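You operate a simulated robot arm through the tools that you are given. There is no shell and no other tool. Be economical: measure what you need, move in short steps, check, and stop when the job is done.

Carry out the task below with a simulated robot arm. There is one attempt and no reset: what you move stays moved.

TASK
Open the bench drawer.

It is judged by the outcome, as a careful person would: the job done as asked, and still so three seconds after it is handed in. It fails if anything else is knocked over, pushed out of place, dropped, spilled or broken.

THE ROBOT
A 6-joint arm with a two-finger parallel gripper, fixed in place. Base frame: the origin is at the foot of the arm, x ahead of it, y to its left, z up. Lengths are in cm, angles in rad, forces in N, time in s.
Its first joint turns from -1.152 to 1.152 rad. Payload 2.9 kg.
Tool frame: the origin (TCP) lies between the finger pads and is the grasp point; the fingertips stand 3 cm ahead of it; z points along the fingers, y is the line along which they close. The gripper opens to 11 cm. The fingers are 2 cm wide and 1 cm thick; the gripper's body (4.8 by 11.2 cm) begins 5.5 cm behind the TCP.
Orientation is told as [roll, pitch, yaw] about the base's x, y, z axes, in that order, counted from this pose: with the fingers straight down and closing along the base's y, the tool's x points along the base's -x, its y along +y and its z along -z.

THE INTERFACE
- The arm moves only by the tool drive_tool. Its argument "increments" is a list of rows, each an object (a shift or turn left out is 0, a gripper value left out holds the last) with "dp": the shift along the tool's x, y, z in cm, a list of three; "turn": the turn, a rotation vector about the tool's x, y, z in rad, a list of three; "claw": the closure, from 0 (fully open) to 1 (shut). In form: [{"dp": [dx, dy, dz], "turn": [ax, ay, az], "claw": claw}, ...]. A call has 1 to 10 rows; each row shifts and turns the commanded pose from where the row before left it, along the tool's axes as they then stand. A row lasts 0.2 s, in which the tool goes at most 5 cm and 0.15 rad; a call with a longer step from one row to the next is refused whole, and so is a gripper value outside its range. A pose out of reach is approached as far as the arm can. The call stops where the force on the tool passes 40 N (or 10 N more than at its start, if that is more) or the arm is blocked; 0.2 s more then pass. The fingers move at their own pace (about 10.8 cm/s each) and stop on an object; they squeeze with about 30 N. The grip force told is the motor's: it shows also when the fingers shut on nothing. Time passes only in rows, and 0.2 s behind the last, so rows that do not move let the fingers close. It gives the time, the measured TCP pose, the force on the tool (base axes), the opening and the grip force at its end, in the units of the frame above (readings bear some noise), and new pictures: "pictures" is both (left out), scene, wrist or none.
- Cameras (640 x 400 px; columns grow to the right, rows downward): "scene" is fixed at [3.79, 41.79, 137.61]; the picture's right is [-0.98, -0.21, 0.00], its down [-0.14, 0.65, -0.75] and it looks along [0.16, -0.73, -0.66] (base axes); focal length 312 px, centre (320, 200). "wrist" rides on the gripper at [-3.6, 0, -5.7] in the tool frame; the picture's right is [0.00, -1.00, 0.00], its down [0.97, 0.00, -0.24] and it looks along [0.24, 0.00, 0.97] (tool axes); focal length 218 px, centre (320, 200).
- point_at(camera, pixels): for up to 12 pixels [column, row] of the newest picture of that camera ("zoom" is the newest enlarged one), the place [x, y, z] in the base frame of the surface seen there, good to about 0.2 cm. No time passes.
- close_up(camera, box): a new picture of the part [left, top, right, bottom] of that camera's present view, enlarged. No time passes.
- sign_off(): hands the job in; it is judged then, once.

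Work in short steps. Measure before you move; look again where a grasp or a placing could have gone wrong, and mend it. You have 60 turns and 120 pictures in all, the two below and enlarged ones among them. Open the gripper and draw the arm clear of the work before you hand the job in, unless the task says otherwise; then end with one line.

The tools are called after "Emit:" as a command line: name --argument value ..., lists and objects as JSON in quotes. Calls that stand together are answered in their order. drive_tool: Moves the arm, as the interface text tells. Its arguments: {"type":"object","properties":{"increments":{"type":"array"},"pictures":{"type":"string","enum":["both","scene","wrist","none"]}},"required":["increments"]} The other tools are called the same way: point_at (camera, pixels) gives the place of the surface under pixels of a picture; close_up (camera, box) takes an enlarged picture of a part of a camera's view; sign_off () hands the job in.

At the start:

```text
clock: 0.0
ee_pos: [28.3, -34.84, 92.0]
ee_rot: [0.0, 0.002, -0.001]
contact_force: [-0.8, -0.1, 0.2]
width: 11.0
grip_force: 0.0
```

scene: 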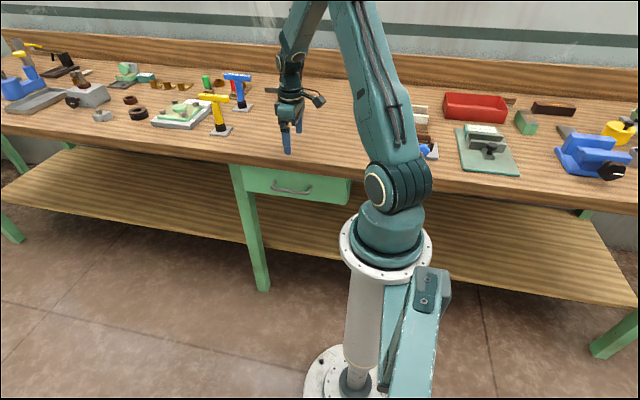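
wrist: 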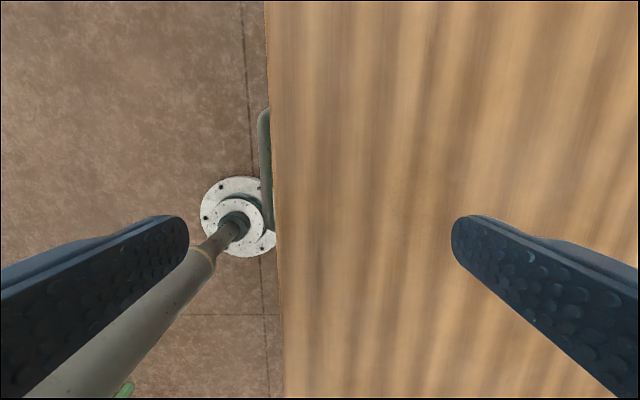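

The drawer's handle shows at scene (290,190), facing +y. I measure it and the drawer front.

Emit:
close_up --camera "scene" --box '[220, 140, 380, 240]'

Emit:
point_at --camera "scene" --pixels '[[272, 187], [290, 191], [310, 191], [290, 180], [290, 197], [247, 168], [348, 180], [346, 202], [250, 190], [290, 160], [345, 172], [255, 250]]'

```text
4.00 times, centred on (300, 190) of scene
```

zoom: 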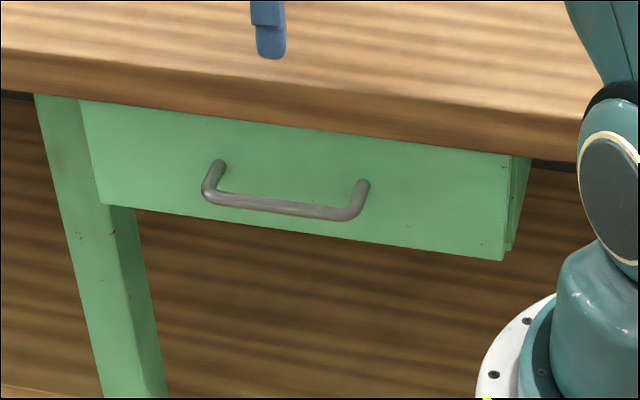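

```text
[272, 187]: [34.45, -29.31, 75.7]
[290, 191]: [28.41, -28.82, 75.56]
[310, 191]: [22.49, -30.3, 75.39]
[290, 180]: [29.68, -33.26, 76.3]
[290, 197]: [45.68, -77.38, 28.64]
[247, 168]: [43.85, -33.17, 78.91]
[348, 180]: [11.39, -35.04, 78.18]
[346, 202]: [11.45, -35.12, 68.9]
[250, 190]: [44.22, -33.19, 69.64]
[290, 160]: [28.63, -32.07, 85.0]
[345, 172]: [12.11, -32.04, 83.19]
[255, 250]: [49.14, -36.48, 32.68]
```

Bar is about z 75.5, y −29, the front near y −33.5. I take finer points to get the bench's slant.

Emit:
point_at --camera "zoom" --pixels '[[230, 199], [260, 204], [290, 208], [320, 211], [100, 130], [490, 170], [130, 200], [480, 245], [100, 90], [500, 140], [100, 65], [500, 120]]'

```text
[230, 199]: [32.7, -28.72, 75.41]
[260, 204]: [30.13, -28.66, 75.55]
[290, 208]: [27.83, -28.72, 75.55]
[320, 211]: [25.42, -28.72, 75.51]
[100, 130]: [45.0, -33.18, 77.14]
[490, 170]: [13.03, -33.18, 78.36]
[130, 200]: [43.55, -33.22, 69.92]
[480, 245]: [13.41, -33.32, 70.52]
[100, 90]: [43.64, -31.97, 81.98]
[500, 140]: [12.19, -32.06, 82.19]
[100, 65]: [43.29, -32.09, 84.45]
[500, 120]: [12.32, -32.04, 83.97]
```

The front is square to y (at −33.2), bar centre about (28.6, −29.1, 75.2). I back off toward +y, then tilt the tool 1.0 rad toward the drawer with the fingers partly closed.

Emit:
drive_tool --increments '[{"dp": [0, 3, 0], "claw": 0.64}, {"dp": [0, 4, 0]}, {"dp": [0, 4, 0]}, {"dp": [0, 3, 0]}, {"turn": [0.14, 0, 0]}, {"turn": [0.14, 0, 0]}, {"turn": [0.14, 0, 0]}, {"turn": [0.14, 0, 0]}, {}]' --pictures "scene"

```text
clock: 2.0
ee_pos: [28.19, -20.91, 91.97]
ee_rot: [-0.562, -0.001, 0.002]
contact_force: [0.2, 0.4, 0.6]
width: 3.94
grip_force: 0.0
```

scene: 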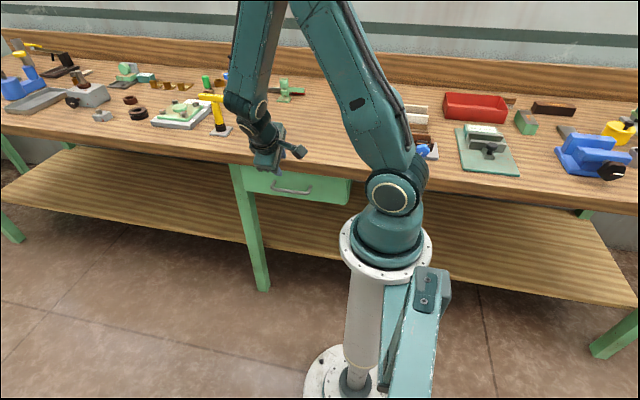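

Tilt tracks well. I finish the tilt and lower to about z 80, in front of the bar.

Emit:
drive_tool --increments '[{"turn": [0.146, 0, 0]}, {"turn": [0.146, 0, 0]}, {"turn": [0.146, 0, 0]}, {"dp": [-0.2, 2.48, 1.59]}, {"dp": [-0.2, 2.48, 1.59]}, {"dp": [0, 2.48, 1.59]}, {"dp": [0, 2.48, 1.59]}, {}]'

```text
clock: 3.8
ee_pos: [28.71, -20.93, 80.33]
ee_rot: [-0.999, 0.0, 0.001]
contact_force: [-0.5, 0.6, -0.2]
width: 3.95
grip_force: 0.0
```

scene: 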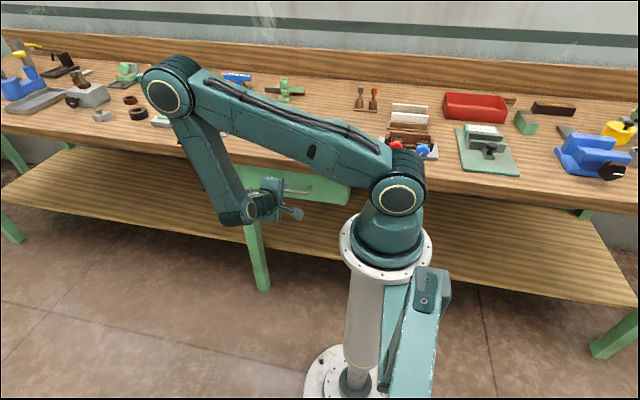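
wrist: 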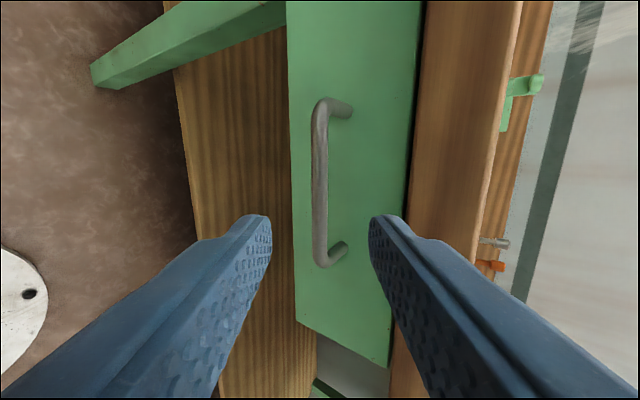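

The bar lies between the fingers in the wrist view (column 320). I check its measurements from here before advancing.

Emit:
point_at --camera "wrist" --pixels '[[319, 140], [319, 180], [319, 220], [325, 180], [314, 180], [360, 180], [415, 180], [430, 180]]'

Emit:
close_up --camera "scene" --box '[180, 140, 340, 240]'

```text
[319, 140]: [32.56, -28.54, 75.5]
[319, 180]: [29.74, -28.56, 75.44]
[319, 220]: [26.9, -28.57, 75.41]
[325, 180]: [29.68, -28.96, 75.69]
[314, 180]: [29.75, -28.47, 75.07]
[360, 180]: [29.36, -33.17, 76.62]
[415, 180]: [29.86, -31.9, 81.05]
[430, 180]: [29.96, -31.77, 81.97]
```

```text
4.00 times, centred on (260, 190) of scene
```

zoom: 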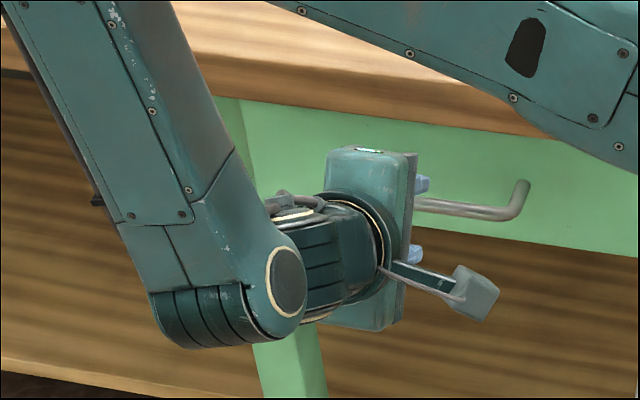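

The forearm must also clear the bench edge when the tool advances 7 cm; I measure where it is.

Emit:
point_at --camera "scene" --pixels '[[165, 95], [185, 125], [205, 155], [222, 165], [230, 185], [237, 215], [195, 165], [190, 80]]'

```text
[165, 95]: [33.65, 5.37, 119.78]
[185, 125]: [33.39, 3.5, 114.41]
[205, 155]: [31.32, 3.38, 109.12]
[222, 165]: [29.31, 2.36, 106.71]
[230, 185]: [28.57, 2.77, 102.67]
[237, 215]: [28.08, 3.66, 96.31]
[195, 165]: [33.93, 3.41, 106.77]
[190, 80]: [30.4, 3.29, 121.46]
```

Forearm is well clear (y≈3). I advance 8.3 cm along the tool axis so the bar sits between the fingers.

Emit:
drive_tool --increments '[{"dp": [0, 0, 2.1]}, {"dp": [0, 0, 2.1]}, {"dp": [0, 0, 2.1]}, {"dp": [0, 0, 2.0]}, {}]'

```text
clock: 5.0
ee_pos: [28.84, -27.91, 75.81]
ee_rot: [-0.998, 0.0, -0.001]
contact_force: [0.0, -0.6, -0.4]
width: 3.98
grip_force: 0.1
```

scene: 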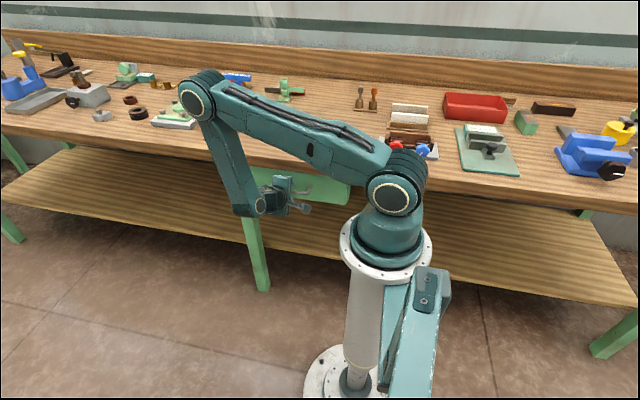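
wrist: 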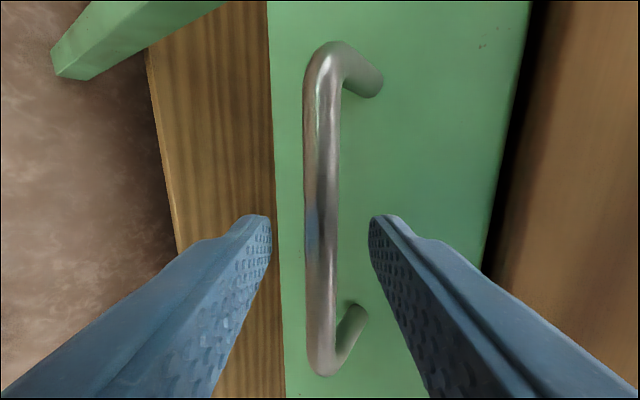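

The bar is centred between the fingers (column 322). I close.

Emit:
drive_tool --increments '[{"claw": 0.85}, {"claw": 1.0}, {}, {}]' --pictures "wrist"

```text
clock: 6.0
ee_pos: [28.75, -27.83, 75.99]
ee_rot: [-1.001, 0.0, 0.0]
contact_force: [-0.8, -1.4, 11.2]
width: 1.15
grip_force: 45.0
```

wrist: 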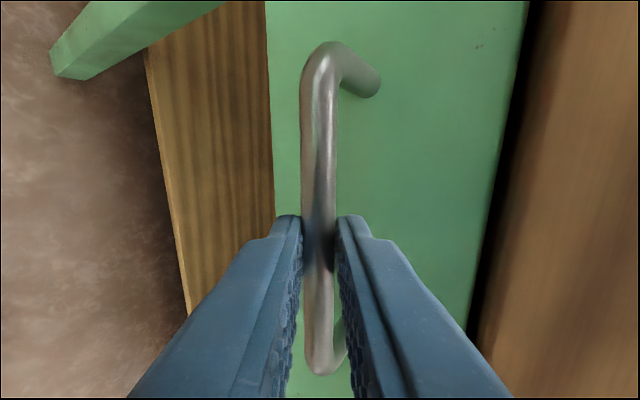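

The bar is gripped (width 1.15) with an upward load of 11 N; I relieve it by 0.2 cm and pull 5 cm straight along +y.

Emit:
drive_tool --increments '[{"dp": [0, -0.15, -0.1]}, {"dp": [0, 0.54, -0.841]}, {"dp": [0, 0.54, -0.841]}, {"dp": [0, 0.54, -0.841]}, {"dp": [0, 0.54, -0.841]}, {"dp": [0, 0.54, -0.841]}, {}]'

```text
clock: 7.6
ee_pos: [28.71, -22.67, 75.83]
ee_rot: [-0.996, -0.001, 0.003]
contact_force: [6.4, 0.2, -18.2]
width: 1.16
grip_force: 44.7
```

scene: 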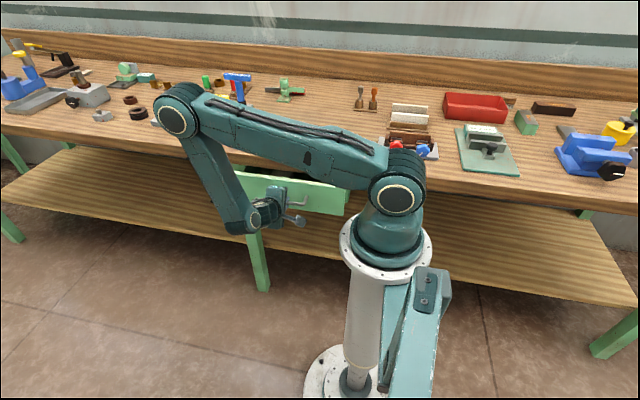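
wrist: 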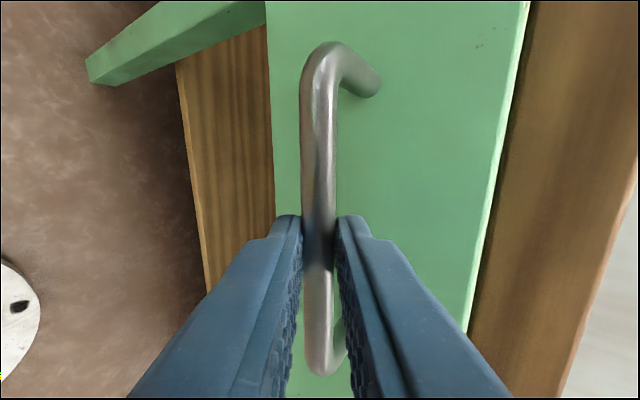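

The drawer slides with little resistance. I relieve the −18 N vertical load and pull 5 cm more.

Emit:
drive_tool --increments '[{"dp": [-0.1, 0.2, 0.13]}, {"dp": [0, 0.542, -0.8404]}, {"dp": [0, 0.542, -0.8404]}, {"dp": [0, 0.542, -0.8404]}, {"dp": [0, 0.542, -0.8404]}, {"dp": [0, 0.542, -0.8404]}, {}]' --pictures "scene"

```text
clock: 9.2
ee_pos: [28.63, -17.83, 75.86]
ee_rot: [-1.001, -0.001, 0.0]
contact_force: [0.8, 0.0, 14.2]
width: 1.14
grip_force: 45.0
```

scene: 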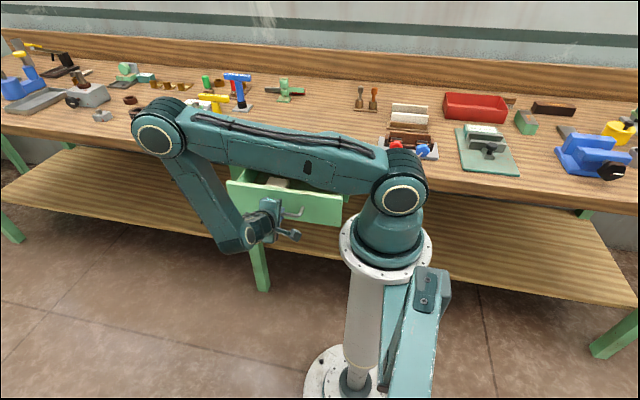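

10 cm open, contents undisturbed. I check the gap between the drawer's right end and the arm's column before pulling further.

Emit:
point_at --camera "scene" --pixels '[[340, 215], [341, 198], [343, 240], [355, 222], [362, 210], [370, 195], [285, 182], [270, 180]]'

Emit:
close_up --camera "scene" --box '[200, 140, 440, 290]'

```text
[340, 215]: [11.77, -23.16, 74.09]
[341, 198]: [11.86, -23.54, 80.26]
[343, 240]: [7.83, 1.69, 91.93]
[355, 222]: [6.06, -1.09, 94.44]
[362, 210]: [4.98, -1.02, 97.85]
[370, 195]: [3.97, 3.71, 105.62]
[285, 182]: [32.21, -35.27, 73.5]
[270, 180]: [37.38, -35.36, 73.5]
```

```text
2.67 times, centred on (320, 215) of scene
```

zoom: 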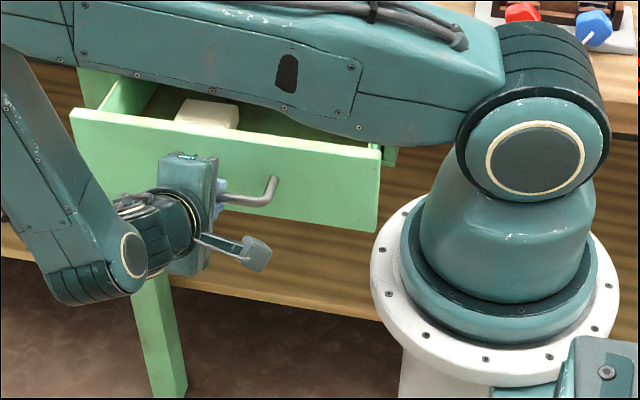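

Plenty of clearance (the column is within about 9 cm of the axis). I pull 6 cm more.

Emit:
drive_tool --increments '[{"dp": [0, -0.11, -0.07]}, {"dp": [0, 0.542, -0.8404]}, {"dp": [0, 0.542, -0.8404]}, {"dp": [0, 0.542, -0.8404]}, {"dp": [0, 0.542, -0.8404]}, {"dp": [0, 0.542, -0.8404]}, {"dp": [0, 0.542, -0.8404]}, {}]' --pictures "scene"

```text
clock: 11.0
ee_pos: [28.72, -11.76, 76.01]
ee_rot: [-0.998, 0.001, -0.002]
contact_force: [-6.0, -0.7, 1.9]
width: 1.15
grip_force: 45.3
```

scene: 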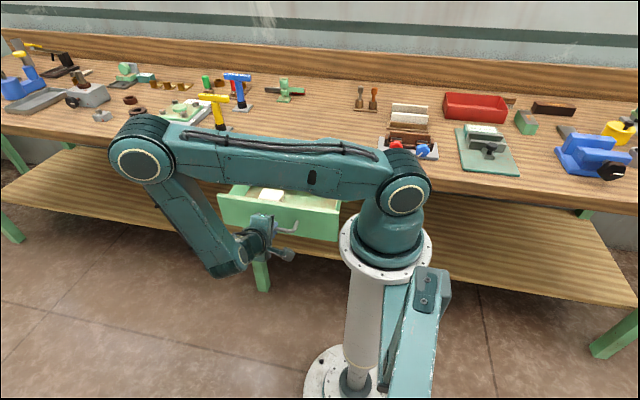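

16 cm open and no stop felt yet. I pull a little further, watching for the end of travel.

Emit:
drive_tool --increments '[{"dp": [0, 0.542, -0.8404]}, {"dp": [0, 0.542, -0.8404]}, {"dp": [0, 0.542, -0.8404]}, {"dp": [0, 0.542, -0.8404]}, {}]' --pictures "scene"

Emit:
close_up --camera "scene" --box '[180, 130, 420, 280]'

```text
clock: 12.2
ee_pos: [28.73, -7.93, 75.85]
ee_rot: [-0.994, 0.002, 0.0]
contact_force: [-5.8, -0.1, -14.3]
width: 1.18
grip_force: 44.9
```

scene: 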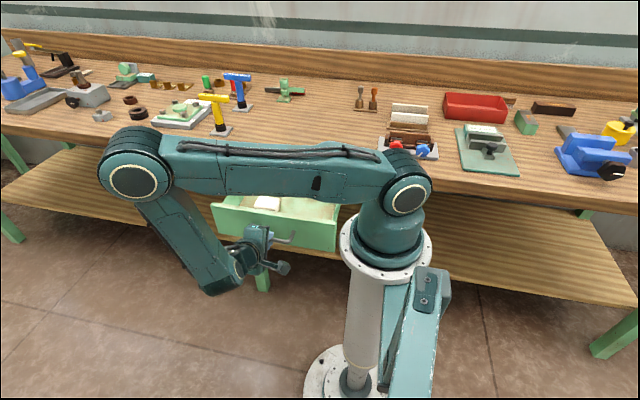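

```text
2.67 times, centred on (300, 205) of scene
```

zoom: 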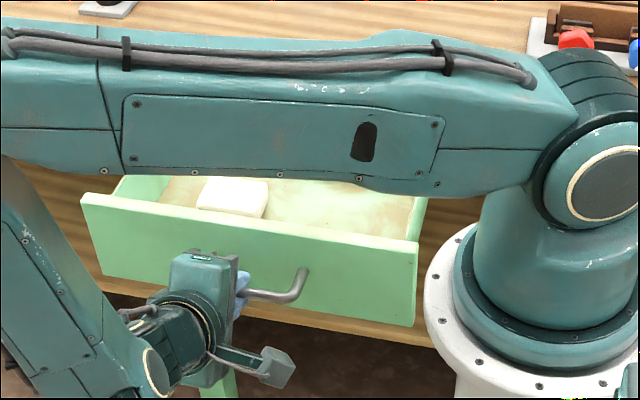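

20 cm open: amply open and still in its guide. I relieve the load, open the fingers partway, and back straight out along the tool axis.

Emit:
drive_tool --increments '[{"dp": [0.08, 0.15, 0.1]}, {"claw": 0.64}, {}, {}, {"dp": [0, 0, -1]}, {"dp": [0, 0, -1.5]}, {"dp": [0, 0, -1.5]}, {"dp": [0, 0, -1.5]}, {"dp": [0, 0, -1.5]}, {}]'

```text
clock: 14.4
ee_pos: [28.64, -2.02, 79.58]
ee_rot: [-0.999, -0.001, 0.001]
contact_force: [-0.9, -1.0, -1.0]
width: 3.93
grip_force: 0.2
```

scene: 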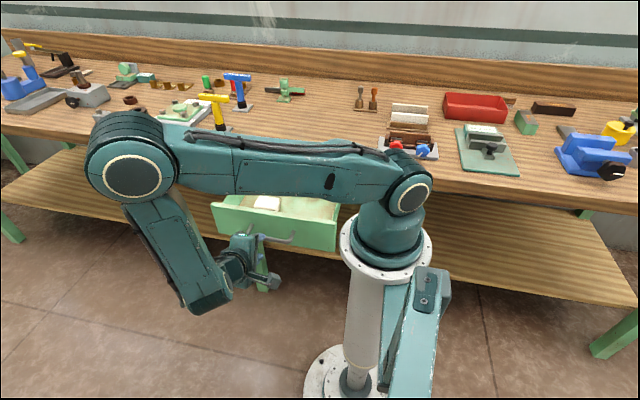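
wrist: 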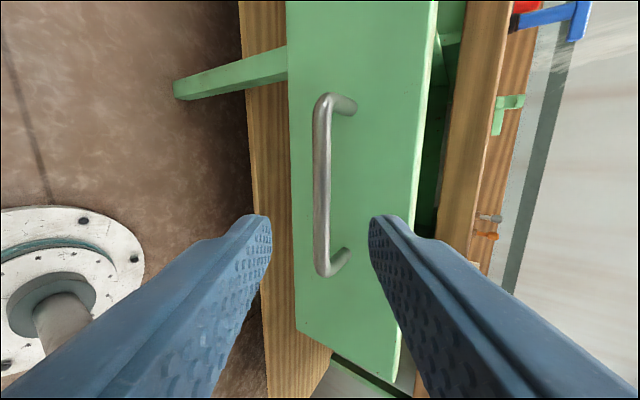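

Released and clear; the drawer stayed out. I raise the tool, open the gripper fully, and check the drawer hasn't moved.

Emit:
drive_tool --increments '[{"dp": [0, 0, -1.5]}, {"dp": [0, -1.68, -1.08]}, {"dp": [0, -1.68, -1.08]}, {"dp": [0, -1.68, -1.08]}, {"dp": [0, -1.68, -1.08]}, {"claw": 0.0}, {}, {}, {}]' --pictures "scene"

Emit:
point_at --camera "scene" --pixels '[[320, 235], [310, 225], [225, 215]]'

```text
clock: 16.4
ee_pos: [28.81, -0.89, 88.35]
ee_rot: [-0.998, 0.0, 0.0]
contact_force: [-0.6, 0.7, 0.1]
width: 11.0
grip_force: 0.1
```

scene: 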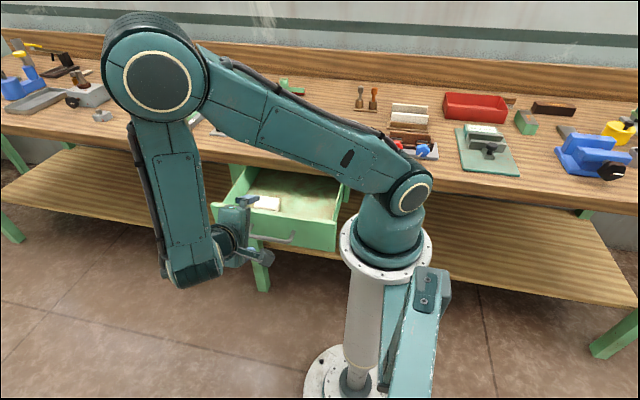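

```text
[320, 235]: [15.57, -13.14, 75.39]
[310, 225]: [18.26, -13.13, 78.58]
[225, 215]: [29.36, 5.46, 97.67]
```

The drawer front now stands at y −13.1, 20 cm out from its start. The arm is clear and the gripper open, so I hand it in.

Emit:
sign_off

```text
The job is handed in.
```

The bench drawer is open by about 20 cm. Nothing else was seen to move, and the arm is drawn clear with its gripper open.
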